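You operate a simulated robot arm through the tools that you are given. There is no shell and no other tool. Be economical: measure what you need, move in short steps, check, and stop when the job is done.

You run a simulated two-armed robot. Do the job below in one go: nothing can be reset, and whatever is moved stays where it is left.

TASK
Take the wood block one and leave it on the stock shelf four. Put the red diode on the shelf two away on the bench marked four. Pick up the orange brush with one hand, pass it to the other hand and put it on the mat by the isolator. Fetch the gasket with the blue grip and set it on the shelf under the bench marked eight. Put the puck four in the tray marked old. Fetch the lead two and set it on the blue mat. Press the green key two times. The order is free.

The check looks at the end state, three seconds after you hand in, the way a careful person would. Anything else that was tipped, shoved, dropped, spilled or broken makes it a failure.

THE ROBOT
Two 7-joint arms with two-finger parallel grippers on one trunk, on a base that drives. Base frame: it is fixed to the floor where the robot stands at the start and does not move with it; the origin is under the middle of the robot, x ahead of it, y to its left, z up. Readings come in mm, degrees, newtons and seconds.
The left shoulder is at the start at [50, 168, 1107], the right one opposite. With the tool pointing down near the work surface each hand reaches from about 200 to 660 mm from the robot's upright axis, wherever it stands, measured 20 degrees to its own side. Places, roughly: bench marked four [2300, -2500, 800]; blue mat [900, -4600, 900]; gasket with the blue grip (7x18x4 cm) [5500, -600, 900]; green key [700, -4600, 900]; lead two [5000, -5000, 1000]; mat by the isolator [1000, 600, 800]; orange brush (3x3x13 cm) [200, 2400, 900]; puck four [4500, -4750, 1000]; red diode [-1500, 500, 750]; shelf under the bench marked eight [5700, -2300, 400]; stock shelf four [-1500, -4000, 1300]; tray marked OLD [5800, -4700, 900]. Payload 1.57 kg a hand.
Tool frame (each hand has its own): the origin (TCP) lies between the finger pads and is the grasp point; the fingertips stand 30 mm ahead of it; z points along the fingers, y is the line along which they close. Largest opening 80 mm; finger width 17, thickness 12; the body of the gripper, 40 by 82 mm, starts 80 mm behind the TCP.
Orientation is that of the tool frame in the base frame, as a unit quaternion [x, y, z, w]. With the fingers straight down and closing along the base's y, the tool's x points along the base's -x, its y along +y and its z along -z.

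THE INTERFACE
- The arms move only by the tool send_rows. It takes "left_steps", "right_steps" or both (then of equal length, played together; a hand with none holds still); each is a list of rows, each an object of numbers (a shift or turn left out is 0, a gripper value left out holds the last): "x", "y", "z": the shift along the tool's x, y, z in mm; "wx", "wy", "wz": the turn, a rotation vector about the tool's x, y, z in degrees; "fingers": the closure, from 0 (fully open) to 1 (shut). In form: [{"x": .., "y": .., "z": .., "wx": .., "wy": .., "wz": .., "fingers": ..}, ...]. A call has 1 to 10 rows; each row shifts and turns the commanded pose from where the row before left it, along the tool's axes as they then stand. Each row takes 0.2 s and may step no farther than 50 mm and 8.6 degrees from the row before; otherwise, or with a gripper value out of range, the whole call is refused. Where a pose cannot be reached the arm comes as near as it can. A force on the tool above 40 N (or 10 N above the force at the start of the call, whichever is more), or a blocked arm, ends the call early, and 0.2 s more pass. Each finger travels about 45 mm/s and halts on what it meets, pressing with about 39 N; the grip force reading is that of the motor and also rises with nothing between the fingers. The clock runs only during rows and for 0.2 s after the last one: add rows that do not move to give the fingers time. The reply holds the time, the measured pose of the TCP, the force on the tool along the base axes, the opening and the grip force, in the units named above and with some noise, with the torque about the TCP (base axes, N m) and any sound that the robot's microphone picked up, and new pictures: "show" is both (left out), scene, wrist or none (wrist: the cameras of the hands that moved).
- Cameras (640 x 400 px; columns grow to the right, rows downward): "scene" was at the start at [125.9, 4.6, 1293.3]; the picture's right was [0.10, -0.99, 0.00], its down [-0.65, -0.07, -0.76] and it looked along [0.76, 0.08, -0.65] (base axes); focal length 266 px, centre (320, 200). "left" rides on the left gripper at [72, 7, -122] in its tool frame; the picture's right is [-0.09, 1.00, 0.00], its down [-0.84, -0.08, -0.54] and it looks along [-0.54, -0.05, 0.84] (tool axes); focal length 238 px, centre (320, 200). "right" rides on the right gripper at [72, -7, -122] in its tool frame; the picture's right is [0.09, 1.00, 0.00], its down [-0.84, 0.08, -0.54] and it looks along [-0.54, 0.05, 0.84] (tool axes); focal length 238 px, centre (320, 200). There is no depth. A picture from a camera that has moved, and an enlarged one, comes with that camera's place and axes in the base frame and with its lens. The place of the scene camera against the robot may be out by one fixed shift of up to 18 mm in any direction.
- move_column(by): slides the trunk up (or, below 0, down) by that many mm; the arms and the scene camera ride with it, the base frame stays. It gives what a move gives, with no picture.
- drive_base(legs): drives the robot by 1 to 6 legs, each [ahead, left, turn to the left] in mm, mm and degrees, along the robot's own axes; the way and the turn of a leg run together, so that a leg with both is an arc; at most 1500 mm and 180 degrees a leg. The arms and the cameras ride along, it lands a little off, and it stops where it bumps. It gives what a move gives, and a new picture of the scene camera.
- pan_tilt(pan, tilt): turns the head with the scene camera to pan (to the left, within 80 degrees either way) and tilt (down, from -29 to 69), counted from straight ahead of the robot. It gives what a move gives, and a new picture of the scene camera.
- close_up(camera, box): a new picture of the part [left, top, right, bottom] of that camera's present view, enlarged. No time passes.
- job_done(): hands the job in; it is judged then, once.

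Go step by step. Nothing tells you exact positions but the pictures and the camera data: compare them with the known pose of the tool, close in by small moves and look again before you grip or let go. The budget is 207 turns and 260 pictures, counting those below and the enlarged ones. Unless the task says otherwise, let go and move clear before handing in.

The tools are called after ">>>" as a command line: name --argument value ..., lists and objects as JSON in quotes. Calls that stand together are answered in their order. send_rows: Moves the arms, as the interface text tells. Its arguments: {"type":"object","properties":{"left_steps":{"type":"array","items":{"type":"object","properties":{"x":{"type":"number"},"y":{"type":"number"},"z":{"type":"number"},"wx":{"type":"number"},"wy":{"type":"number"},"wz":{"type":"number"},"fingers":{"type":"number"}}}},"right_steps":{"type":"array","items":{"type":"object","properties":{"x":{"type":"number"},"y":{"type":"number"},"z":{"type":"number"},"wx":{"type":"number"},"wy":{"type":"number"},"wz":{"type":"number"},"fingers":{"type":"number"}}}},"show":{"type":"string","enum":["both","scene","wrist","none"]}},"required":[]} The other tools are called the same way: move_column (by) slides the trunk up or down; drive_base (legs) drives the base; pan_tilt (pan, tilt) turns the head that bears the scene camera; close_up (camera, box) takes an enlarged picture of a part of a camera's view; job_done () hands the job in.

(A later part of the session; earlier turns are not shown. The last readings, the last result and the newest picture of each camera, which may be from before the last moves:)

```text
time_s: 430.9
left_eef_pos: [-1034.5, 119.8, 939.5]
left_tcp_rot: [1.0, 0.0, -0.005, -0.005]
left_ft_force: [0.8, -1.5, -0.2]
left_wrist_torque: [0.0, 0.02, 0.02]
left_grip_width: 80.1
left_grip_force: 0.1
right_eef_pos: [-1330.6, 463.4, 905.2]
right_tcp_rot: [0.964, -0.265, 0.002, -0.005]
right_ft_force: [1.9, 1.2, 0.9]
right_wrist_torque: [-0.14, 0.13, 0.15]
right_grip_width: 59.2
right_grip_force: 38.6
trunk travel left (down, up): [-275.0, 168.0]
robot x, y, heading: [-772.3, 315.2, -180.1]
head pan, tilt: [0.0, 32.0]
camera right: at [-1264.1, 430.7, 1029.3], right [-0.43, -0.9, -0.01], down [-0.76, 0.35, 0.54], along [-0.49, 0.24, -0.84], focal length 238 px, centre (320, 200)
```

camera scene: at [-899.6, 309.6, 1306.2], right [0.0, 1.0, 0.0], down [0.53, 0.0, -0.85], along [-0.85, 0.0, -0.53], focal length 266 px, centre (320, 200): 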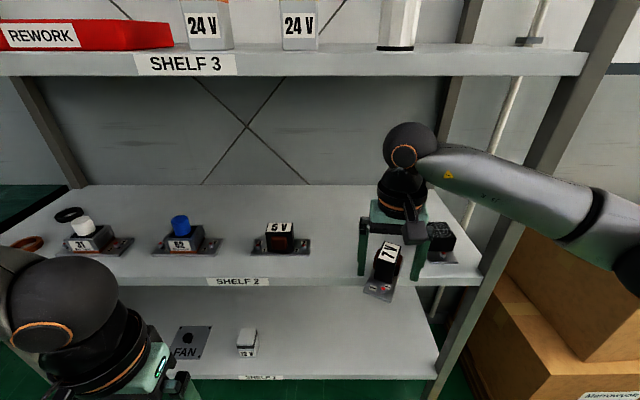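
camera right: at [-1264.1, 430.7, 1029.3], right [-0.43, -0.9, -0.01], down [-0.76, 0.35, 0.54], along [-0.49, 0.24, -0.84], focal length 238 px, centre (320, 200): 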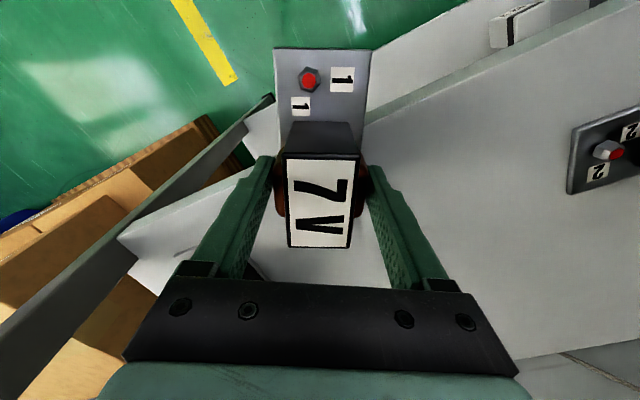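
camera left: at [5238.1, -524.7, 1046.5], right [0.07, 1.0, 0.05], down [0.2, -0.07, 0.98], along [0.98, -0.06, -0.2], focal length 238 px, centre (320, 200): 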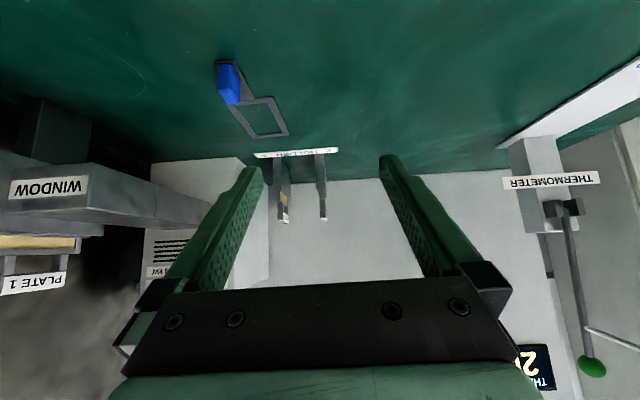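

Gripped (59 mm). I'll lift 40 mm, turn the module back by 62° and drive 130 mm nearer.

>>> send_rows --right_steps '[{"z": -20}, {"z": -20}, {"wz": 7.8}, {"wz": 7.8}, {"wz": 7.8}, {"wz": 7.8}, {"wz": 7.8}, {"wz": 7.8}, {"wz": 7.8}, {"wz": 7.8}]' --show "none"

>>> drive_base --legs '[[110, 0, 0]]'

```text
time_s: 433.1
left_eef_pos: [-1034.0, 119.5, 938.6]
left_tcp_rot: [1.0, 0.001, -0.005, -0.005]
left_ft_force: [0.2, 0.3, 0.5]
left_wrist_torque: [-0.01, 0.02, 0.03]
left_grip_width: 80.2
left_grip_force: 0.0
right_eef_pos: [-1330.4, 461.4, 945.4]
right_tcp_rot: [-0.687, 0.727, 0.001, 0.005]
right_ft_force: [0.1, 0.3, -9.8]
right_wrist_torque: [-0.02, -0.01, 0.03]
right_grip_width: 57.9
right_grip_force: 39.1
trunk travel left (down, up): [-275.0, 168.0]
robot x, y, heading: [-772.5, 312.7, -180.1]
head pan, tilt: [0.0, 32.0]
```

```text
time_s: 434.4
left_eef_pos: [-1145.2, 120.1, 938.3]
left_tcp_rot: [1.0, -0.001, -0.004, -0.005]
left_ft_force: [-0.5, 0.4, -0.8]
left_wrist_torque: [0.02, -0.02, 0.0]
left_grip_width: 80.0
left_grip_force: 0.1
right_eef_pos: [-1441.0, 462.9, 944.5]
right_tcp_rot: [-0.687, 0.726, 0.001, 0.005]
right_ft_force: [1.2, 0.4, -10.2]
right_wrist_torque: [-0.07, 0.0, 0.01]
right_grip_width: 57.9
right_grip_force: 38.6
trunk travel left (down, up): [-275.0, 168.0]
robot x, y, heading: [-882.6, 316.1, 180.0]
head pan, tilt: [0.0, 32.0]
camera scene: at [-1011.1, 310.0, 1306.1], right [0.0, 1.0, 0.0], down [0.53, 0.0, -0.85], along [-0.85, 0.0, -0.53], focal length 266 px, centre (320, 200)
```

scene: 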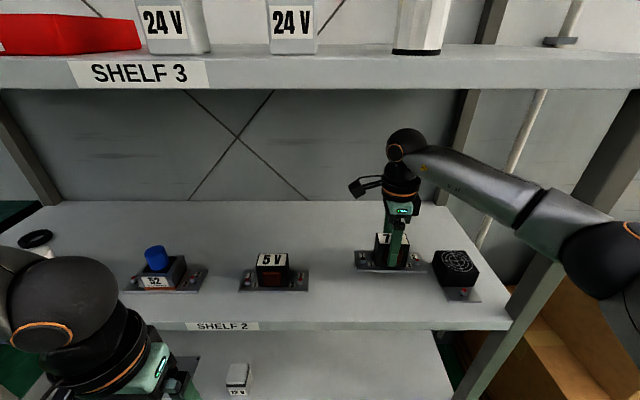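

Oriented as before. I'll shift to (-1433, 447) and lower to the shelf.

>>> send_rows --right_steps '[{"x": 15.5, "y": -9}, {"z": 15}, {"z": 12}, {"z": 5}, {"z": 3}, {}]' --show "scene"

```text
time_s: 435.8
left_eef_pos: [-1145.6, 119.1, 938.5]
left_tcp_rot: [1.0, -0.001, -0.005, -0.005]
left_ft_force: [-0.7, 0.3, 0.4]
left_wrist_torque: [0.0, -0.01, 0.01]
left_grip_width: 80.3
left_grip_force: 0.1
right_eef_pos: [-1433.2, 447.6, 910.7]
right_tcp_rot: [-0.687, 0.726, 0.002, 0.006]
right_ft_force: [-0.3, 0.2, -10.5]
right_wrist_torque: [-0.03, 0.04, 0.02]
right_grip_width: 57.9
right_grip_force: 39.1
trunk travel left (down, up): [-275.0, 168.0]
robot x, y, heading: [-878.0, 314.2, 180.0]
head pan, tilt: [0.0, 32.0]
camera scene: at [-1010.3, 310.0, 1306.2], right [0.0, 1.0, 0.0], down [0.53, 0.0, -0.85], along [-0.85, 0.0, -0.53], focal length 266 px, centre (320, 200)
```

scene: 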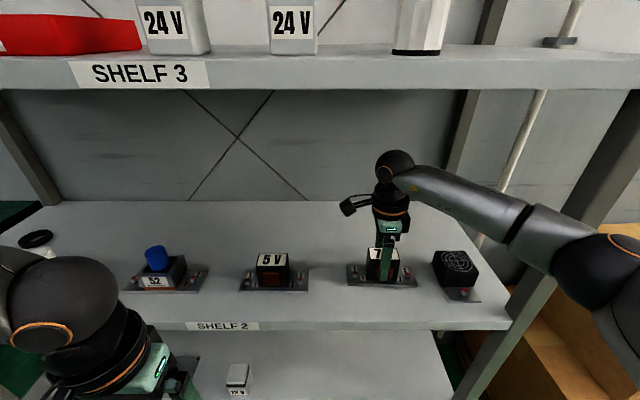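

It lines up with the 5 V module as before. Lowering the last millimetres.

>>> send_rows --right_steps '[{"z": 2}, {"z": 2}, {"z": 1.5}, {}]' --show "none"

```text
time_s: 436.8
left_eef_pos: [-1142.6, 119.4, 941.1]
left_tcp_rot: [1.0, -0.001, -0.006, -0.005]
left_ft_force: [0.2, -0.9, 0.4]
left_wrist_torque: [-0.03, -0.03, 0.0]
left_grip_width: 79.8
left_grip_force: 0.0
right_eef_pos: [-1432.0, 447.6, 908.3]
right_tcp_rot: [-0.687, 0.727, 0.002, 0.003]
right_ft_force: [-0.6, 0.5, 2.0]
right_wrist_torque: [-0.77, 0.41, -0.08]
right_grip_width: 57.7
right_grip_force: 39.2
trunk travel left (down, up): [-275.0, 168.0]
robot x, y, heading: [-880.0, 314.0, 180.0]
head pan, tilt: [0.0, 32.0]
```

>>> send_rows --right_steps '[{"z": 1.5}, {"fingers": 0}, {"fingers": 0}, {}, {"z": -30}, {"z": -40}, {}]' --show "wrist"

```text
time_s: 438.4
left_eef_pos: [-1144.8, 120.4, 938.9]
left_tcp_rot: [1.0, -0.001, -0.006, -0.005]
left_ft_force: [0.1, 0.5, 0.9]
left_wrist_torque: [0.02, 0.01, -0.03]
left_grip_width: 80.1
left_grip_force: 0.1
right_eef_pos: [-1432.3, 450.5, 973.7]
right_tcp_rot: [-0.688, 0.726, 0.002, 0.006]
right_ft_force: [0.4, 0.0, -0.2]
right_wrist_torque: [-0.01, 0.01, 0.01]
right_grip_width: 80.0
right_grip_force: 0.1
trunk travel left (down, up): [-275.0, 168.0]
robot x, y, heading: [-878.8, 311.6, 180.0]
head pan, tilt: [0.0, 32.0]
camera right: at [-1428.7, 376.8, 1096.4], right [-1.0, -0.04, -0.01], down [-0.03, 0.83, 0.55], along [-0.02, 0.55, -0.83], focal length 238 px, centre (320, 200)
```

right: 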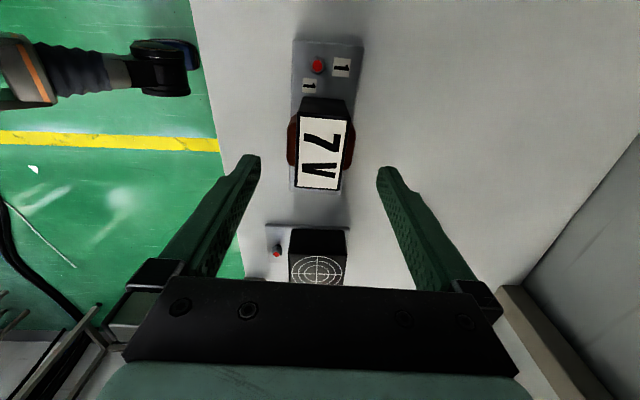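

The 7 V module is back in its place, aligned as before. Now the brush: I'll pull out, drive over to the north wall bench and look.

>>> send_rows --right_steps '[{"y": -45}, {"y": -45}, {"y": -45}, {"y": -45}]' --show "none"

>>> drive_base --legs '[[-780, 0, 0], [0, 0, -90], [1000, 0, 0]]'

>>> pan_tilt --pan -10 --tilt 25

```text
time_s: 439.4
left_eef_pos: [-1144.2, 119.7, 939.1]
left_tcp_rot: [1.0, -0.001, -0.005, -0.006]
left_ft_force: [-0.1, -0.8, 0.4]
left_wrist_torque: [0.0, 0.02, 0.03]
left_grip_width: 79.8
left_grip_force: 0.1
right_eef_pos: [-1254.1, 438.2, 974.3]
right_tcp_rot: [-0.687, 0.726, 0.002, 0.005]
right_ft_force: [0.2, -0.7, 0.4]
right_wrist_torque: [0.01, 0.02, 0.04]
right_grip_width: 79.7
right_grip_force: 0.0
trunk travel left (down, up): [-275.0, 168.0]
robot x, y, heading: [-877.8, 315.0, 180.2]
head pan, tilt: [0.0, 32.0]
```

```text
time_s: 452.1
left_eef_pos: [-325.0, 1585.6, 939.0]
left_tcp_rot: [0.708, -0.706, 0.0, -0.007]
left_ft_force: [0.6, 0.0, -0.5]
left_wrist_torque: [-0.03, 0.0, 0.03]
left_grip_width: 79.8
left_grip_force: 0.0
right_eef_pos: [-8.0, 1696.7, 973.1]
right_tcp_rot: [0.026, 1.0, -0.002, 0.005]
right_ft_force: [0.1, -0.1, 0.1]
right_wrist_torque: [0.0, 0.02, -0.02]
right_grip_width: 80.0
right_grip_force: 0.1
trunk travel left (down, up): [-275.0, 168.0]
robot x, y, heading: [-130.7, 1325.4, 90.1]
head pan, tilt: [0.0, 32.0]
camera scene: at [-128.1, 1449.0, 1306.3], right [1.0, 0.0, 0.0], down [0.0, -0.53, -0.85], along [0.0, 0.85, -0.53], focal length 266 px, centre (320, 200)
```

scene: 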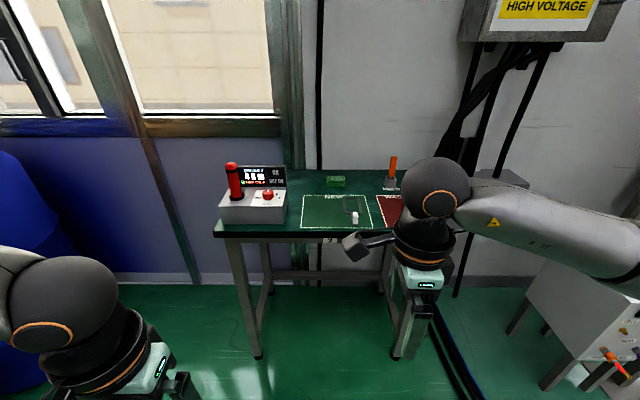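

```text
time_s: 452.8
left_eef_pos: [-324.6, 1586.0, 939.5]
left_tcp_rot: [0.709, -0.706, 0.0, -0.007]
left_ft_force: [0.0, 0.8, 0.2]
left_wrist_torque: [-0.01, -0.01, -0.04]
left_grip_width: 79.9
left_grip_force: 0.1
right_eef_pos: [-7.6, 1697.2, 973.6]
right_tcp_rot: [0.025, 1.0, -0.003, 0.006]
right_ft_force: [0.9, -0.5, 0.2]
right_wrist_torque: [0.0, 0.01, 0.0]
right_grip_width: 80.1
right_grip_force: 0.1
trunk travel left (down, up): [-275.0, 168.0]
robot x, y, heading: [-126.4, 1325.5, 90.2]
head pan, tilt: [-10.0, 25.0]
camera scene: at [-112.1, 1450.1, 1317.4], right [0.99, -0.17, 0.0], down [-0.07, -0.42, -0.91], along [0.15, 0.89, -0.42], focal length 266 px, centre (320, 200)
```

scene: 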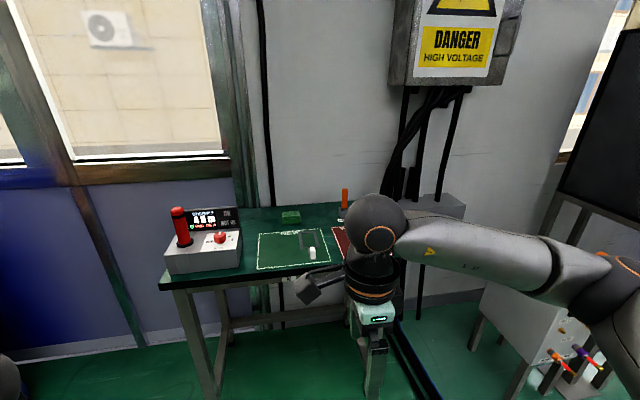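

The orange brush stands upright at the back right of this bench. Zooming in.

>>> close_up --camera "scene" --box '[250, 170, 410, 270]'

```text
4.00 times, centred on (330, 220) of scene
camera zoom: at [-112.1, 1450.1, 1317.4], right [0.99, -0.17, 0.0], down [-0.07, -0.42, -0.91], along [0.15, 0.89, -0.42], focal length 1062 px, centre (280, 120)
```

zoom: 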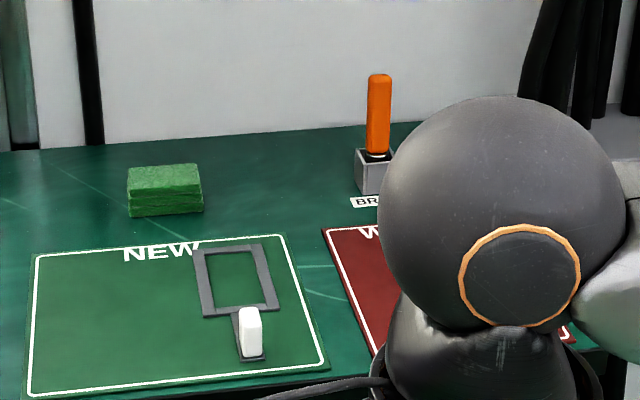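

The brush stands in a grey holder at about (149, 2384), handle from z 847 to 932. I'll turn the right hand straight and drive up to the bench.

>>> send_rows --right_steps '[{"wz": -8.6}, {"wz": -8.6}, {"wz": -8.6}, {"wz": -8.6}, {"wz": -8.6}, {"wz": -8.6}, {"wz": -8.6}, {"wz": -8.6}, {"wz": -8.6}, {"wz": -8.6}]' --show "none"

>>> drive_base --legs '[[400, -150, 0]]'

>>> send_rows --right_steps '[{"wy": -8}, {"wy": -8}, {"wy": -8}, {"wy": -8}, {"wy": -8}, {}]' --show "wrist"

```text
time_s: 455.0
left_eef_pos: [-324.2, 1585.2, 939.8]
left_tcp_rot: [0.708, -0.706, -0.001, -0.007]
left_ft_force: [0.5, 0.4, -1.1]
left_wrist_torque: [0.0, 0.02, 0.0]
left_grip_width: 80.1
left_grip_force: 0.1
right_eef_pos: [-7.4, 1697.0, 971.8]
right_tcp_rot: [-0.664, 0.748, -0.005, 0.002]
right_ft_force: [-0.2, 0.5, 0.0]
right_wrist_torque: [0.02, 0.03, -0.01]
right_grip_width: 80.0
right_grip_force: 0.1
trunk travel left (down, up): [-275.0, 168.0]
robot x, y, heading: [-130.5, 1322.7, 90.3]
head pan, tilt: [-10.0, 25.0]
```

```text
time_s: 457.6
left_eef_pos: [-174.3, 1982.1, 939.5]
left_tcp_rot: [0.708, -0.706, 0.0, -0.007]
left_ft_force: [0.2, 0.3, 0.5]
left_wrist_torque: [0.0, -0.02, 0.02]
left_grip_width: 80.2
left_grip_force: 0.0
right_eef_pos: [143.4, 2092.2, 973.1]
right_tcp_rot: [-0.664, 0.748, -0.005, 0.002]
right_ft_force: [-0.4, 0.0, -0.3]
right_wrist_torque: [0.0, 0.01, -0.04]
right_grip_width: 79.8
right_grip_force: 0.0
trunk travel left (down, up): [-275.0, 168.0]
robot x, y, heading: [19.9, 1716.5, 90.3]
head pan, tilt: [-10.0, 25.0]
camera scene: at [38.3, 1845.8, 1317.4], right [0.99, -0.17, 0.0], down [-0.07, -0.42, -0.91], along [0.15, 0.89, -0.42], focal length 266 px, centre (320, 200)
```

scene: 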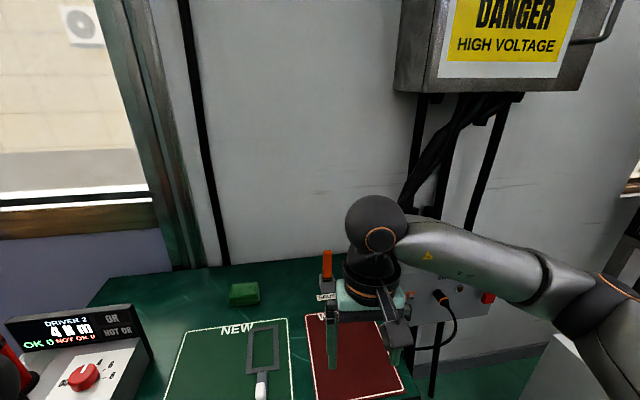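

```text
time_s: 459.0
left_eef_pos: [-174.9, 1980.2, 939.2]
left_tcp_rot: [0.708, -0.706, 0.0, -0.008]
left_ft_force: [-0.1, -0.2, -0.6]
left_wrist_torque: [0.02, 0.01, 0.01]
left_grip_width: 80.0
left_grip_force: 0.0
right_eef_pos: [142.5, 2091.9, 973.0]
right_tcp_rot: [-0.626, 0.702, 0.223, 0.258]
right_ft_force: [0.2, 0.4, -0.1]
right_wrist_torque: [0.01, 0.0, 0.04]
right_grip_width: 80.1
right_grip_force: 0.1
trunk travel left (down, up): [-275.0, 168.0]
robot x, y, heading: [22.1, 1719.6, 90.2]
head pan, tilt: [-10.0, 25.0]
camera right: at [134.9, 1958.5, 1021.4], right [-1.0, 0.05, -0.07], down [-0.05, 0.3, 0.95], along [0.07, 0.95, -0.3], focal length 238 px, centre (320, 200)
```

right: 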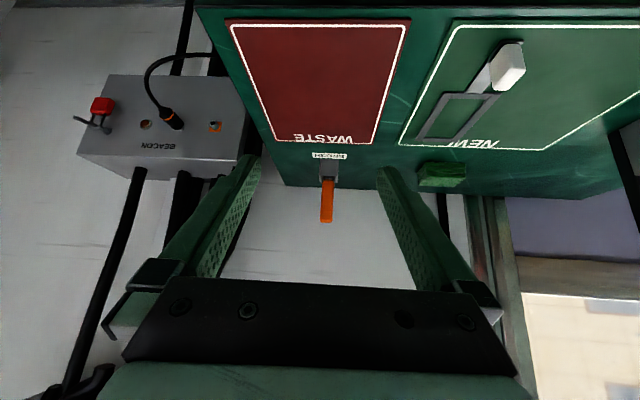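

The brush is at (154, 2398), handle z 841–921. I'll correct the yaw and advance to just short of it.

>>> send_rows --right_steps '[{"wx": -4.5, "wz": -5.4}, {"x": -31.7, "y": -1.9, "z": 26.7}, {"x": -31.7, "y": -1.9, "z": 26.7}, {"x": -31.7, "y": -1.9, "z": 26.7}, {"x": -31.7, "y": -1.9, "z": 26.7}, {"x": -31.7, "y": -1.9, "z": 26.7}, {"x": -31.7, "y": -1.9, "z": 26.7}, {}]' --show "wrist"

```text
time_s: 460.8
left_eef_pos: [-174.0, 1981.2, 939.6]
left_tcp_rot: [0.708, -0.706, 0.0, -0.007]
left_ft_force: [0.6, -0.2, 0.7]
left_wrist_torque: [0.03, -0.01, 0.02]
left_grip_width: 79.9
left_grip_force: 0.0
right_eef_pos: [150.0, 2338.1, 973.8]
right_tcp_rot: [0.668, -0.662, -0.238, -0.243]
right_ft_force: [0.7, 1.2, 0.2]
right_wrist_torque: [0.03, -0.03, 0.01]
right_grip_width: 80.0
right_grip_force: 0.1
trunk travel left (down, up): [-275.0, 168.0]
robot x, y, heading: [22.3, 1721.5, 90.4]
head pan, tilt: [-10.0, 25.0]
camera right: at [158.3, 2205.0, 1022.0], right [-0.99, -0.08, -0.07], down [-0.09, 0.3, 0.95], along [-0.05, 0.95, -0.3], focal length 238 px, centre (320, 200)
```

right: 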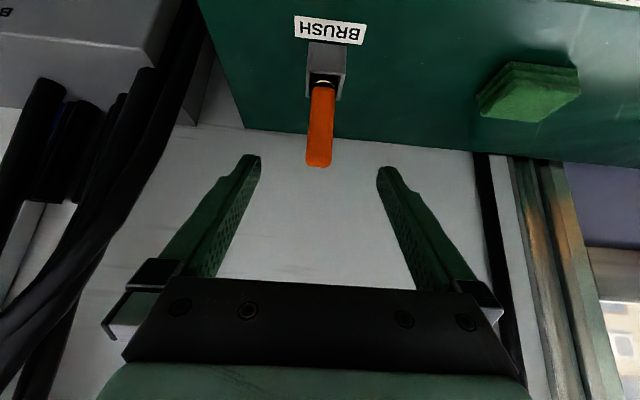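

Right in line. Advancing 90 mm along the fingers and closing on the handle.

>>> send_rows --right_steps '[{"x": -1, "y": -1, "z": 46}, {"x": -1, "y": -1, "z": 45}, {"fingers": 1}, {"fingers": 1}, {"fingers": 1}, {"fingers": 1}, {}]' --show "wrist"

```text
time_s: 462.4
left_eef_pos: [-173.4, 1980.0, 939.6]
left_tcp_rot: [0.708, -0.706, -0.001, -0.007]
left_ft_force: [0.4, -0.3, 1.2]
left_wrist_torque: [0.03, -0.02, 0.0]
left_grip_width: 80.1
left_grip_force: 0.0
right_eef_pos: [153.5, 2397.6, 900.6]
right_tcp_rot: [0.667, -0.663, -0.237, -0.243]
right_ft_force: [-1.6, -0.1, 0.0]
right_wrist_torque: [0.0, 0.14, 0.0]
right_grip_width: 23.7
right_grip_force: 29.1
trunk travel left (down, up): [-275.0, 168.0]
robot x, y, heading: [19.2, 1717.4, 90.4]
head pan, tilt: [-10.0, 25.0]
camera right: at [162.2, 2263.7, 950.3], right [-0.99, -0.08, -0.07], down [-0.09, 0.3, 0.95], along [-0.05, 0.95, -0.3], focal length 238 px, centre (320, 200)
```

right: 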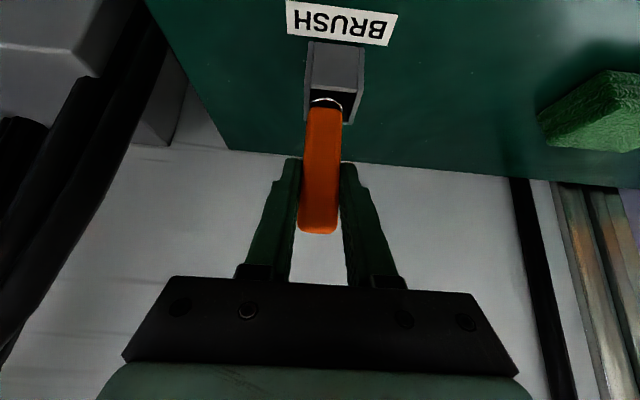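

Gripped (24 mm). Lifting it straight out of the holder and drawing back.

>>> send_rows --right_steps '[{"x": -13, "z": -15.4}, {"x": -28.8, "z": -34.6}, {"x": -28.8, "z": -34.6}, {"x": -20, "z": -24}, {"x": 34.6, "z": -28.8}, {"x": 34.6, "z": -28.8}, {"x": 34.6, "z": -28.8}, {"x": 34.6, "z": -28.8}, {"x": 34.6, "z": -28.8}]' --show "wrist"

>>> drive_base --legs '[[-700, -100, 0]]'

```text
time_s: 464.4
left_eef_pos: [-173.5, 1980.5, 939.1]
left_tcp_rot: [0.708, -0.706, 0.0, -0.008]
left_ft_force: [0.3, -0.3, -0.9]
left_wrist_torque: [-0.04, -0.01, 0.04]
left_grip_width: 79.9
left_grip_force: 0.0
right_eef_pos: [154.1, 2177.6, 1042.3]
right_tcp_rot: [0.667, -0.662, -0.238, -0.244]
right_ft_force: [0.4, -0.9, -0.7]
right_wrist_torque: [0.0, 0.04, -0.01]
right_grip_width: 23.2
right_grip_force: 35.3
trunk travel left (down, up): [-275.0, 168.0]
robot x, y, heading: [22.1, 1720.2, 90.4]
head pan, tilt: [-10.0, 25.0]
camera right: at [161.2, 2044.3, 1091.1], right [-0.99, -0.07, -0.07], down [-0.09, 0.3, 0.95], along [-0.05, 0.95, -0.3], focal length 238 px, centre (320, 200)
```

right: 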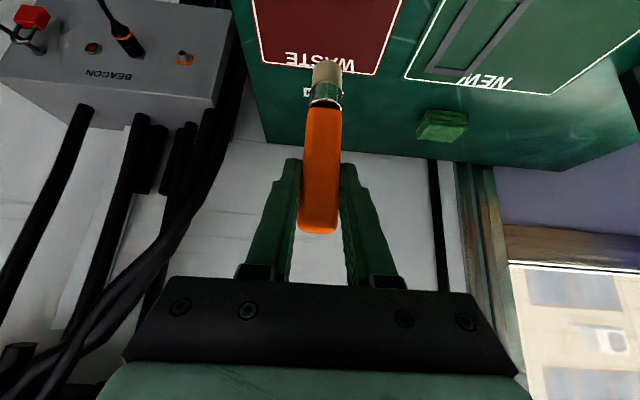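

```text
time_s: 468.2
left_eef_pos: [-68.6, 1298.6, 939.2]
left_tcp_rot: [0.709, -0.705, 0.0, -0.008]
left_ft_force: [-0.1, -0.3, 0.4]
left_wrist_torque: [-0.06, 0.0, 0.01]
left_grip_width: 80.1
left_grip_force: 0.0
right_eef_pos: [259.3, 1497.5, 1040.2]
right_tcp_rot: [0.668, -0.662, -0.237, -0.243]
right_ft_force: [0.1, 1.2, -0.5]
right_wrist_torque: [0.01, 0.02, -0.01]
right_grip_width: 22.9
right_grip_force: 35.3
trunk travel left (down, up): [-275.0, 168.0]
robot x, y, heading: [125.1, 1039.5, 90.5]
head pan, tilt: [-10.0, 25.0]
camera scene: at [144.5, 1164.0, 1317.5], right [0.99, -0.17, 0.0], down [-0.07, -0.42, -0.91], along [0.15, 0.89, -0.42], focal length 266 px, centre (320, 200)
```

scene: 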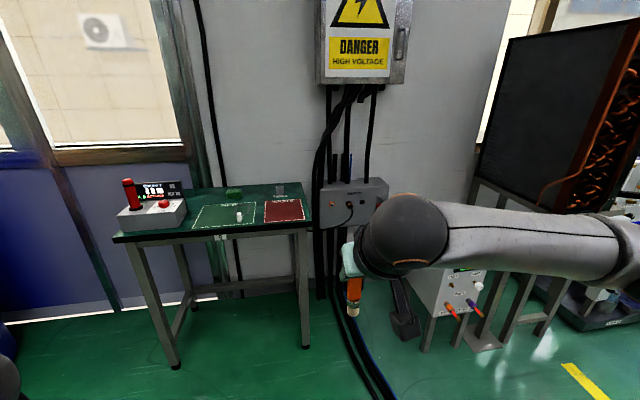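

The brush is out. I'll turn to face the main bench to find the mat by the isolator.

>>> drive_base --legs '[[0, 0, -90]]'

>>> pan_tilt --pan -25 --tilt 25

```text
time_s: 472.4
left_eef_pos: [386.6, 1237.1, 939.7]
left_tcp_rot: [-0.009, 1.0, -0.005, 0.005]
left_ft_force: [-0.4, 0.5, -0.7]
left_wrist_torque: [0.01, -0.02, -0.04]
left_grip_width: 80.1
left_grip_force: 0.0
right_eef_pos: [588.4, 912.1, 1041.9]
right_tcp_rot: [-0.011, 0.94, -0.002, 0.34]
right_ft_force: [0.0, -0.5, -1.3]
right_wrist_torque: [0.0, -0.02, 0.0]
right_grip_width: 23.0
right_grip_force: 35.5
trunk travel left (down, up): [-275.0, 168.0]
robot x, y, heading: [122.1, 1036.6, 1.0]
head pan, tilt: [-10.0, 25.0]
camera scene: at [260.3, 1020.0, 1317.4], right [-0.15, -0.99, 0.0], down [-0.42, 0.06, -0.91], along [0.9, -0.14, -0.42], focal length 266 px, centre (320, 200)
```

scene: 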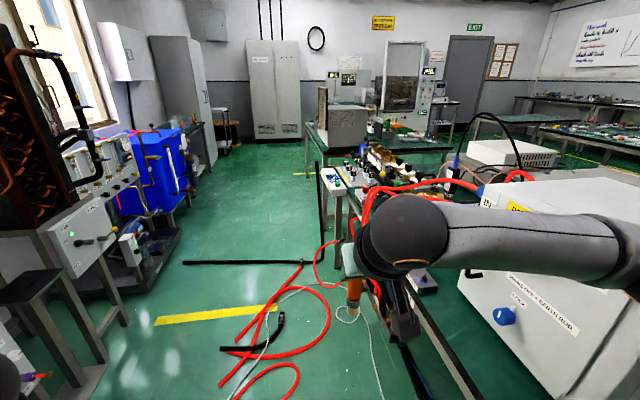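

```text
time_s: 473.2
left_eef_pos: [386.8, 1236.7, 939.5]
left_tcp_rot: [-0.01, 1.0, -0.006, 0.005]
left_ft_force: [0.6, 0.6, 0.1]
left_wrist_torque: [0.02, -0.01, -0.01]
left_grip_width: 80.0
left_grip_force: 0.0
right_eef_pos: [589.7, 912.2, 1042.2]
right_tcp_rot: [-0.01, 0.94, -0.002, 0.34]
right_ft_force: [0.5, -0.3, 0.4]
right_wrist_torque: [0.0, 0.0, 0.02]
right_grip_width: 22.9
right_grip_force: 36.2
trunk travel left (down, up): [-275.0, 168.0]
robot x, y, heading: [125.4, 1034.4, 1.0]
head pan, tilt: [-25.0, 25.0]
camera scene: at [253.6, 997.0, 1317.4], right [-0.4, -0.92, 0.0], down [-0.39, 0.17, -0.91], along [0.83, -0.37, -0.42], focal length 266 px, centre (320, 200)
```

scene: 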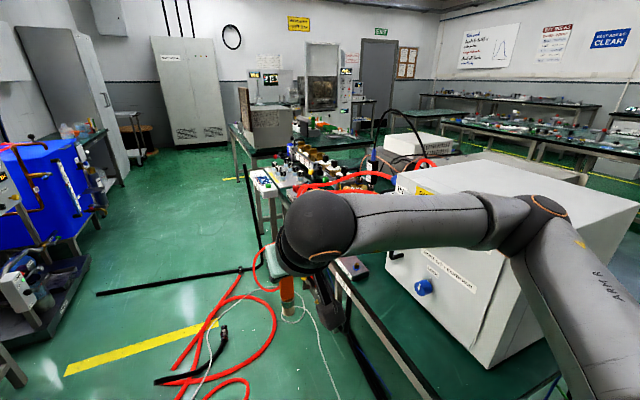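

I see the box with the isolator knob on its left side. Zooming in on the bench strip there.

>>> close_up --camera "scene" --box '[320, 160, 500, 400]'

```text
1.67 times, centred on (410, 280) of scene
camera zoom: at [253.6, 997.0, 1317.4], right [-0.4, -0.92, 0.0], down [-0.39, 0.17, -0.91], along [0.83, -0.37, -0.42], focal length 442 px, centre (170, 67)
```

zoom: 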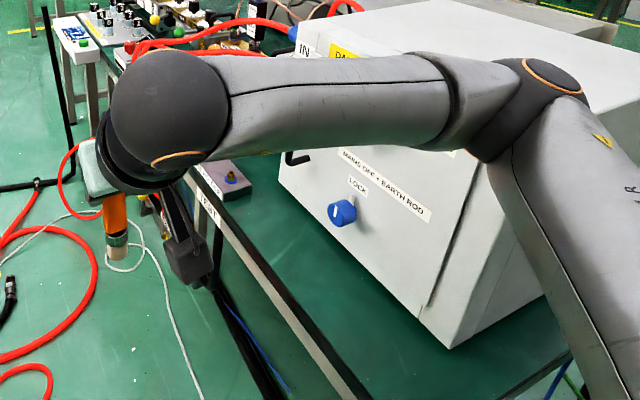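

I'll do the hand-over here: first straighten the right hand so the brush leans forward, and move the left hand outwards to make room.

>>> send_rows --right_steps '[{"wy": 8}, {"wy": 8}, {"wy": 8}, {"wy": 8}, {"wy": 8}, {}]' --left_steps '[{"y": 35}, {"y": 35}, {"y": 35}, {}, {}, {}]' --show "none"

>>> send_rows --right_steps '[{"x": 9, "y": 36.3, "z": 13}, {"x": 9, "y": 36.3, "z": 13}, {"x": 9, "y": 36.3, "z": 13}, {"x": 9, "y": 36.3, "z": 13}, {"x": 9, "y": 36.3, "z": 13}, {"x": 9, "y": 36.3, "z": 13}, {"x": 9, "y": 36.3, "z": 13}, {}]' --show "none"

>>> send_rows --left_steps '[{"wy": -7.5}, {"wy": -7.5}, {"wy": -7.5}, {"wy": -7.5}, {"wy": -7.5}, {"wy": -7.5}, {}]' --show "none"

>>> pan_tilt --pan 20 --tilt 45

```text
time_s: 474.6
left_eef_pos: [387.5, 1343.4, 938.4]
left_tcp_rot: [-0.01, 1.0, -0.006, 0.005]
left_ft_force: [-0.7, 0.4, -0.3]
left_wrist_torque: [0.03, 0.0, -0.01]
left_grip_width: 80.1
left_grip_force: 0.1
left hand out of reach, approached as far as the arm can: row 1
right_eef_pos: [589.6, 910.8, 1041.2]
right_tcp_rot: [-0.01, 1.0, -0.005, -0.003]
right_ft_force: [0.1, 0.3, 0.0]
right_wrist_torque: [-0.01, 0.0, -0.03]
right_grip_width: 22.9
right_grip_force: 35.0
trunk travel left (down, up): [-275.0, 168.0]
robot x, y, heading: [129.6, 1038.2, 1.2]
head pan, tilt: [-25.0, 25.0]
```

```text
time_s: 476.4
left_eef_pos: [388.9, 1344.1, 938.8]
left_tcp_rot: [-0.01, 1.0, -0.006, 0.006]
left_ft_force: [-0.1, 0.6, 1.1]
left_wrist_torque: [0.01, 0.01, 0.03]
left_grip_width: 79.7
left_grip_force: 0.1
right_eef_pos: [520.3, 1166.2, 948.2]
right_tcp_rot: [-0.009, 1.0, -0.006, -0.002]
right_ft_force: [-1.2, 0.1, -0.2]
right_wrist_torque: [0.01, -0.02, 0.02]
right_grip_width: 23.3
right_grip_force: 36.1
trunk travel left (down, up): [-275.0, 168.0]
robot x, y, heading: [126.0, 1040.8, 1.2]
head pan, tilt: [-25.0, 25.0]
```

```text
time_s: 478.0
left_eef_pos: [494.3, 1402.8, 956.5]
left_tcp_rot: [-0.011, 0.922, -0.002, 0.388]
left_ft_force: [-0.1, 0.4, 0.8]
left_wrist_torque: [0.01, 0.02, 0.01]
left_grip_width: 80.2
left_grip_force: 0.0
left hand out of reach, approached as far as the arm can: row 1, 2, 3, 4, 5, 6
right_eef_pos: [520.2, 1165.6, 948.4]
right_tcp_rot: [-0.01, 1.0, -0.006, -0.003]
right_ft_force: [0.2, 0.3, 0.6]
right_wrist_torque: [-0.01, -0.02, 0.0]
right_grip_width: 23.2
right_grip_force: 36.0
trunk travel left (down, up): [-275.0, 168.0]
robot x, y, heading: [130.6, 1035.2, 1.3]
head pan, tilt: [-25.0, 25.0]
```

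```text
time_s: 479.1
left_eef_pos: [496.6, 1404.3, 956.4]
left_tcp_rot: [-0.011, 0.922, -0.001, 0.387]
left_ft_force: [-0.3, 0.1, 0.2]
left_wrist_torque: [0.0, 0.01, 0.03]
left_grip_width: 80.0
left_grip_force: 0.0
right_eef_pos: [521.2, 1165.8, 950.2]
right_tcp_rot: [-0.008, 1.0, -0.006, -0.003]
right_ft_force: [-0.1, -0.1, 0.1]
right_wrist_torque: [0.0, -0.02, 0.02]
right_grip_width: 23.4
right_grip_force: 35.2
trunk travel left (down, up): [-275.0, 168.0]
robot x, y, heading: [126.0, 1036.2, 1.4]
head pan, tilt: [20.0, 45.0]
camera scene: at [245.1, 1063.5, 1286.9], right [0.36, -0.93, 0.0], down [-0.66, -0.25, -0.71], along [0.66, 0.26, -0.71], focal length 266 px, centre (320, 200)
```

scene: 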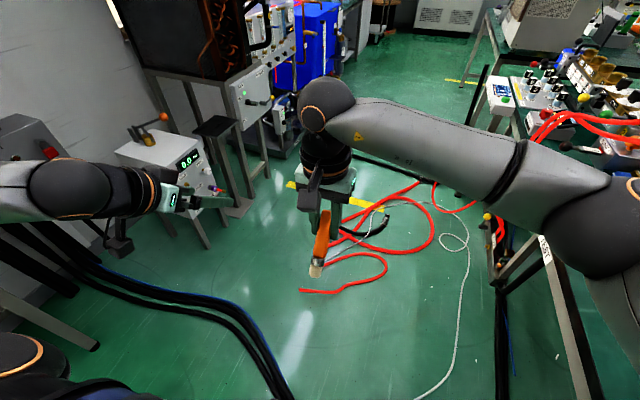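

The right hand holds the brush leaning, in the clear. I'll move it 60 mm further forward and bring the left hand inwards behind it.

>>> send_rows --right_steps '[{"x": -30}, {"x": -30}, {}, {}, {}, {}, {}]' --left_steps '[{"z": -20}, {"y": -40, "z": -2}, {"y": -40, "z": -2}, {"y": -40, "z": -2}, {"y": -40, "z": -2}, {"y": -40, "z": -2}, {"y": -37, "x": -5, "z": -2}]' --show "scene"

```text
time_s: 480.7
left_eef_pos: [540.5, 1193.2, 989.1]
left_tcp_rot: [-0.01, 0.922, -0.001, 0.387]
left_ft_force: [0.0, 0.3, -0.2]
left_wrist_torque: [0.02, 0.0, 0.02]
left_grip_width: 80.3
left_grip_force: 0.1
left hand out of reach, approached as far as the arm can: row 1, 2, 3, 4, 5
right_eef_pos: [583.2, 1168.4, 949.4]
right_tcp_rot: [-0.009, 1.0, -0.005, -0.002]
right_ft_force: [0.5, 1.1, -0.6]
right_wrist_torque: [-0.03, -0.04, 0.02]
right_grip_width: 22.9
right_grip_force: 35.1
trunk travel left (down, up): [-275.0, 168.0]
robot x, y, heading: [125.0, 1039.6, 1.5]
head pan, tilt: [20.0, 45.0]
camera scene: at [245.1, 1063.3, 1286.9], right [0.36, -0.93, 0.0], down [-0.66, -0.26, -0.71], along [0.66, 0.26, -0.71], focal length 266 px, centre (320, 200)
```

scene: 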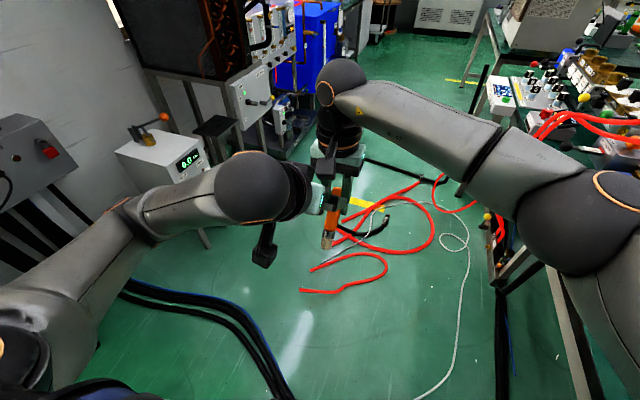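

The left hand has come in close behind. I'll align it sideways in small steps, then lower it onto the brush's lower handle, straddling it.

>>> send_rows --left_steps '[{"y": -8.5}, {"y": -8.5}, {"y": -8}, {"x": 12, "z": 15}, {"x": 12, "z": 15}, {}]' --show "wrist"

```text
time_s: 481.3
left_eef_pos: [545.6, 1183.9, 990.4]
left_tcp_rot: [-0.023, 0.921, 0.006, 0.388]
left_ft_force: [0.8, 3.0, -0.2]
left_wrist_torque: [-0.31, 0.06, -0.08]
left_grip_width: 79.8
left_grip_force: 0.1
right_eef_pos: [586.9, 1161.5, 950.3]
right_tcp_rot: [-0.009, 1.0, -0.01, -0.003]
right_ft_force: [-0.7, -3.8, 1.4]
right_wrist_torque: [0.45, -0.09, 0.27]
right_grip_width: 23.1
right_grip_force: 35.3
trunk travel left (down, up): [-275.0, 168.0]
robot x, y, heading: [126.4, 1035.1, 1.2]
head pan, tilt: [20.0, 45.0]
stopped in row 3 (left hand): the force on the tool passed its limit (the readings are from after the stop); the commanded pose is now the measured one
camera left: at [407.5, 1185.7, 1024.3], right [0.02, 1.0, 0.06], down [0.2, -0.06, 0.98], along [0.98, -0.01, -0.2], focal length 238 px, centre (320, 200)
```

left: 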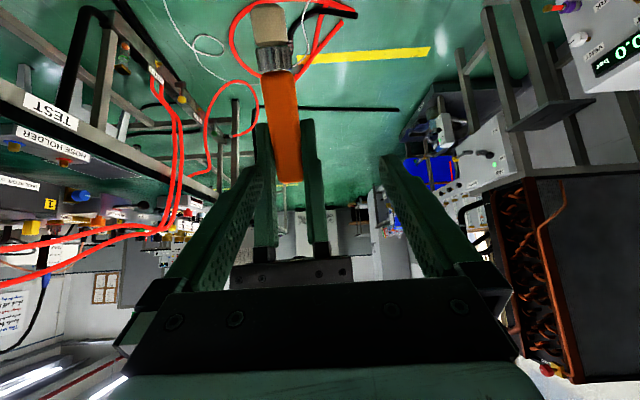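

The left finger touched the right one. I'll back the left hand off, align sideways, then come in.

>>> send_rows --left_steps '[{"z": -20}, {"z": -30}, {"y": -6}, {"y": -6}, {"y": -6}, {}]' --show "wrist"

```text
time_s: 482.7
left_eef_pos: [508.4, 1166.4, 1025.8]
left_tcp_rot: [-0.023, 0.921, 0.007, 0.388]
left_ft_force: [-0.8, 0.7, 0.4]
left_wrist_torque: [-0.01, 0.0, -0.01]
left_grip_width: 80.3
left_grip_force: 0.0
right_eef_pos: [587.2, 1161.8, 951.4]
right_tcp_rot: [-0.008, 1.0, -0.01, -0.003]
right_ft_force: [0.1, 0.4, -0.6]
right_wrist_torque: [0.0, 0.01, 0.02]
right_grip_width: 23.2
right_grip_force: 35.8
trunk travel left (down, up): [-275.0, 168.0]
robot x, y, heading: [128.4, 1036.5, 1.3]
head pan, tilt: [20.0, 45.0]
camera left: at [371.1, 1166.7, 1060.0], right [0.02, 1.0, 0.06], down [0.2, -0.06, 0.98], along [0.98, -0.01, -0.2], focal length 238 px, centre (320, 200)
```

left: 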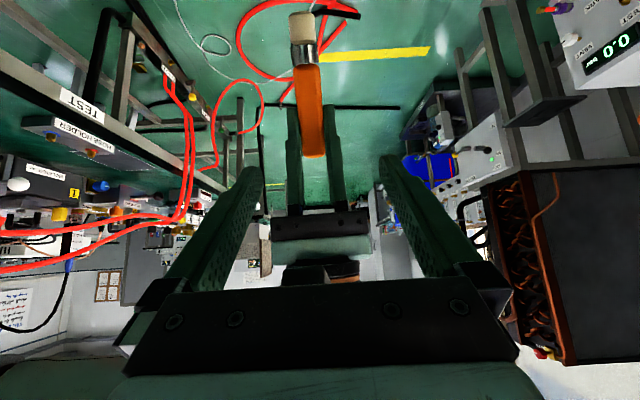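

Now aligned with the brush. Moving the left hand down onto the lower handle.

>>> send_rows --left_steps '[{"x": 16, "y": -2, "z": 25}, {"x": 16, "y": -2, "z": 28}, {"x": 10, "y": -1, "z": 20}, {}]' --show "both"

```text
time_s: 483.7
left_eef_pos: [533.5, 1159.4, 942.9]
left_tcp_rot: [-0.022, 0.922, 0.007, 0.387]
left_ft_force: [0.9, 0.2, -0.4]
left_wrist_torque: [0.01, 0.02, -0.02]
left_grip_width: 80.1
left_grip_force: 0.1
right_eef_pos: [586.8, 1162.3, 950.7]
right_tcp_rot: [-0.009, 1.0, -0.011, -0.003]
right_ft_force: [0.1, -0.3, -0.5]
right_wrist_torque: [0.0, 0.01, 0.02]
right_grip_width: 23.3
right_grip_force: 35.4
trunk travel left (down, up): [-275.0, 168.0]
robot x, y, heading: [129.5, 1040.5, 1.2]
head pan, tilt: [20.0, 45.0]
camera scene: at [245.1, 1063.6, 1286.9], right [0.36, -0.93, 0.0], down [-0.66, -0.26, -0.71], along [0.66, 0.26, -0.71], focal length 266 px, centre (320, 200)
camera left: at [395.4, 1160.4, 978.3], right [0.02, 1.0, 0.06], down [0.2, -0.06, 0.98], along [0.98, -0.01, -0.2], focal length 238 px, centre (320, 200)
```

scene: 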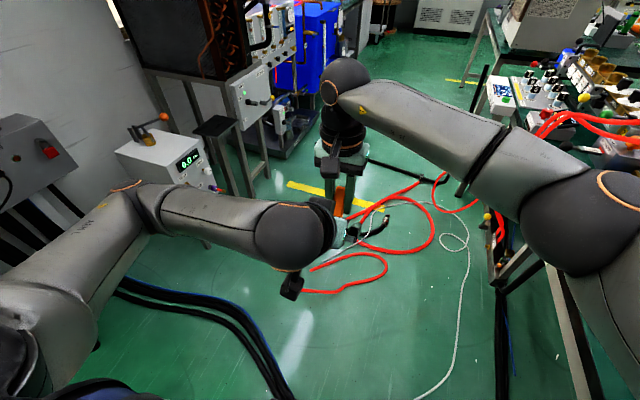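
left: 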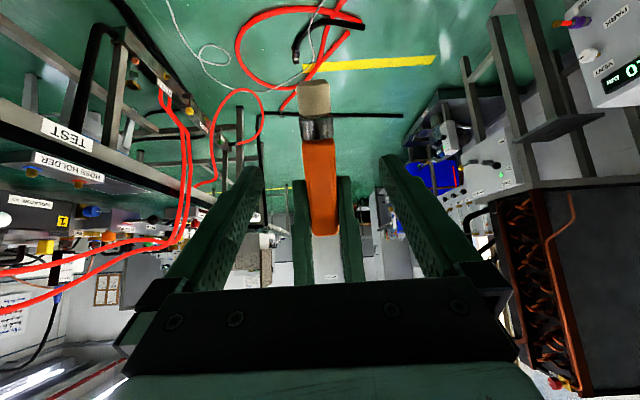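

Straddling well. The last 36 mm forward, then closing the left fingers.

>>> send_rows --left_steps '[{"x": 3, "y": 1.5, "z": 18}, {"x": 3.4, "y": 1.5, "z": 18}, {"fingers": 1}, {"fingers": 1}, {"fingers": 1}, {"fingers": 1}, {}]' --show "wrist"

```text
time_s: 485.3
left_eef_pos: [553.7, 1162.7, 915.6]
left_tcp_rot: [-0.02, 0.921, 0.003, 0.388]
left_ft_force: [-0.8, -15.9, -0.8]
left_wrist_torque: [0.03, -0.04, -0.36]
left_grip_width: 23.0
left_grip_force: 28.8
right_eef_pos: [586.7, 1163.4, 951.6]
right_tcp_rot: [-0.011, 1.0, -0.007, -0.002]
right_ft_force: [0.5, 16.2, 0.9]
right_wrist_torque: [0.55, 0.01, -0.13]
right_grip_width: 22.9
right_grip_force: 35.8
trunk travel left (down, up): [-275.0, 168.0]
robot x, y, heading: [128.7, 1039.2, 1.2]
head pan, tilt: [20.0, 45.0]
camera left: at [416.4, 1164.3, 949.6], right [0.03, 1.0, 0.06], down [0.2, -0.06, 0.98], along [0.98, -0.01, -0.2], focal length 238 px, centre (320, 200)
```

left: 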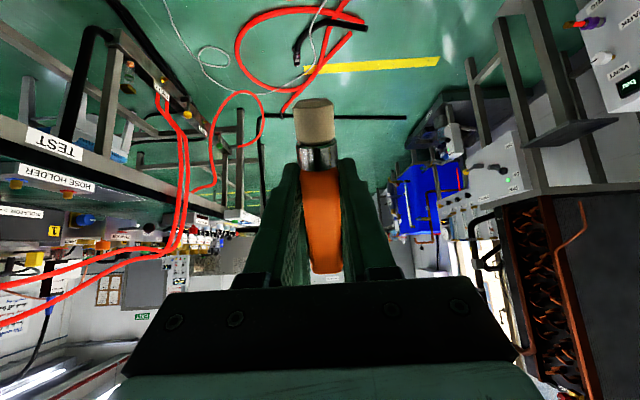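

Both hands hold the brush. Releasing the right hand and lifting it away.

>>> send_rows --right_steps '[{"fingers": 0.2}, {"fingers": 0.2}, {"fingers": 0.2}, {"z": -25}, {"z": -40}, {"z": -40}, {"y": -45}, {"y": -45}, {"y": -45}, {"y": -45}]' --show "scene"

```text
time_s: 487.5
left_eef_pos: [555.5, 1164.3, 914.9]
left_tcp_rot: [-0.022, 0.921, 0.006, 0.388]
left_ft_force: [0.4, 0.6, -0.3]
left_wrist_torque: [0.0, 0.01, 0.0]
left_grip_width: 22.6
left_grip_force: 35.1
right_eef_pos: [589.3, 983.4, 1055.5]
right_tcp_rot: [-0.009, 1.0, -0.01, -0.002]
right_ft_force: [0.8, -0.3, -0.7]
right_wrist_torque: [0.0, -0.01, -0.04]
right_grip_width: 64.0
right_grip_force: 0.0
trunk travel left (down, up): [-275.0, 168.0]
robot x, y, heading: [130.0, 1039.4, 1.4]
head pan, tilt: [20.0, 45.0]
camera scene: at [245.1, 1063.0, 1286.9], right [0.36, -0.93, 0.0], down [-0.66, -0.26, -0.71], along [0.66, 0.26, -0.71], focal length 266 px, centre (320, 200)
```

scene: 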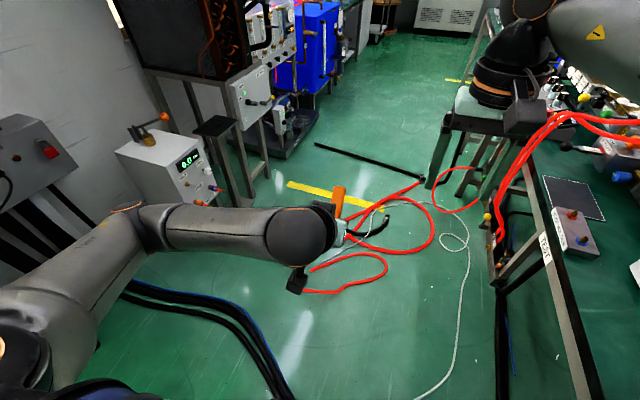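

Hand-over done: the left hand holds the brush. The mat by the isolator is the dark rectangle at about (990, 600). I'll drive nearer and turn towards it.

>>> drive_base --legs '[[330, 120, 0], [0, 0, -61]]'

>>> pan_tilt --pan 12 --tilt 48

```text
time_s: 492.5
left_eef_pos: [767.3, 841.9, 915.2]
left_tcp_rot: [0.457, 0.8, -0.195, 0.335]
left_ft_force: [0.1, 0.7, -0.1]
left_wrist_torque: [-0.03, 0.01, -0.05]
left_grip_width: 22.9
left_grip_force: 35.3
right_eef_pos: [623.1, 727.1, 1055.5]
right_tcp_rot: [0.51, 0.86, -0.007, -0.007]
right_ft_force: [-0.1, -0.2, 0.6]
right_wrist_torque: [0.04, 0.04, -0.02]
right_grip_width: 63.7
right_grip_force: 0.1
trunk travel left (down, up): [-275.0, 168.0]
robot x, y, heading: [459.5, 1161.1, -61.1]
head pan, tilt: [20.0, 45.0]
camera scene: at [538.5, 1068.4, 1286.9], right [-0.66, -0.75, 0.0], down [-0.53, 0.47, -0.71], along [0.53, -0.46, -0.71], focal length 266 px, centre (320, 200)
```

scene: 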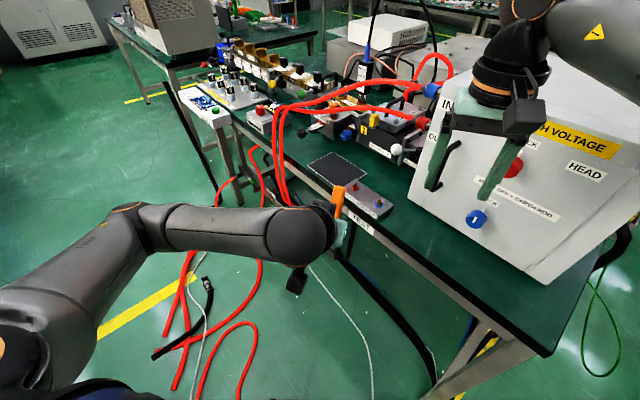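

```text
time_s: 493.2
left_eef_pos: [767.1, 842.5, 915.8]
left_tcp_rot: [0.458, 0.8, -0.195, 0.335]
left_ft_force: [0.2, 0.3, 1.1]
left_wrist_torque: [-0.01, -0.04, -0.01]
left_grip_width: 22.8
left_grip_force: 35.8
right_eef_pos: [625.4, 728.4, 1055.7]
right_tcp_rot: [0.51, 0.86, -0.006, -0.007]
right_ft_force: [-0.9, -0.7, -0.6]
right_wrist_torque: [-0.02, -0.02, -0.02]
right_grip_width: 64.1
right_grip_force: 0.1
trunk travel left (down, up): [-275.0, 168.0]
robot x, y, heading: [457.0, 1159.8, -61.2]
head pan, tilt: [12.0, 48.0]
camera scene: at [528.9, 1062.4, 1282.7], right [-0.76, -0.65, 0.0], down [-0.49, 0.56, -0.67], along [0.44, -0.51, -0.74], focal length 266 px, centre (320, 200)
```

scene: 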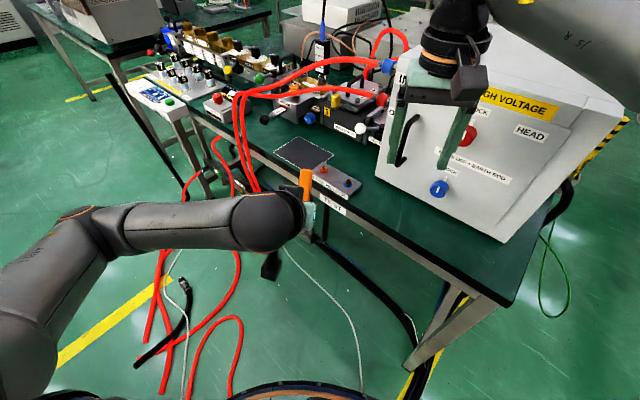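

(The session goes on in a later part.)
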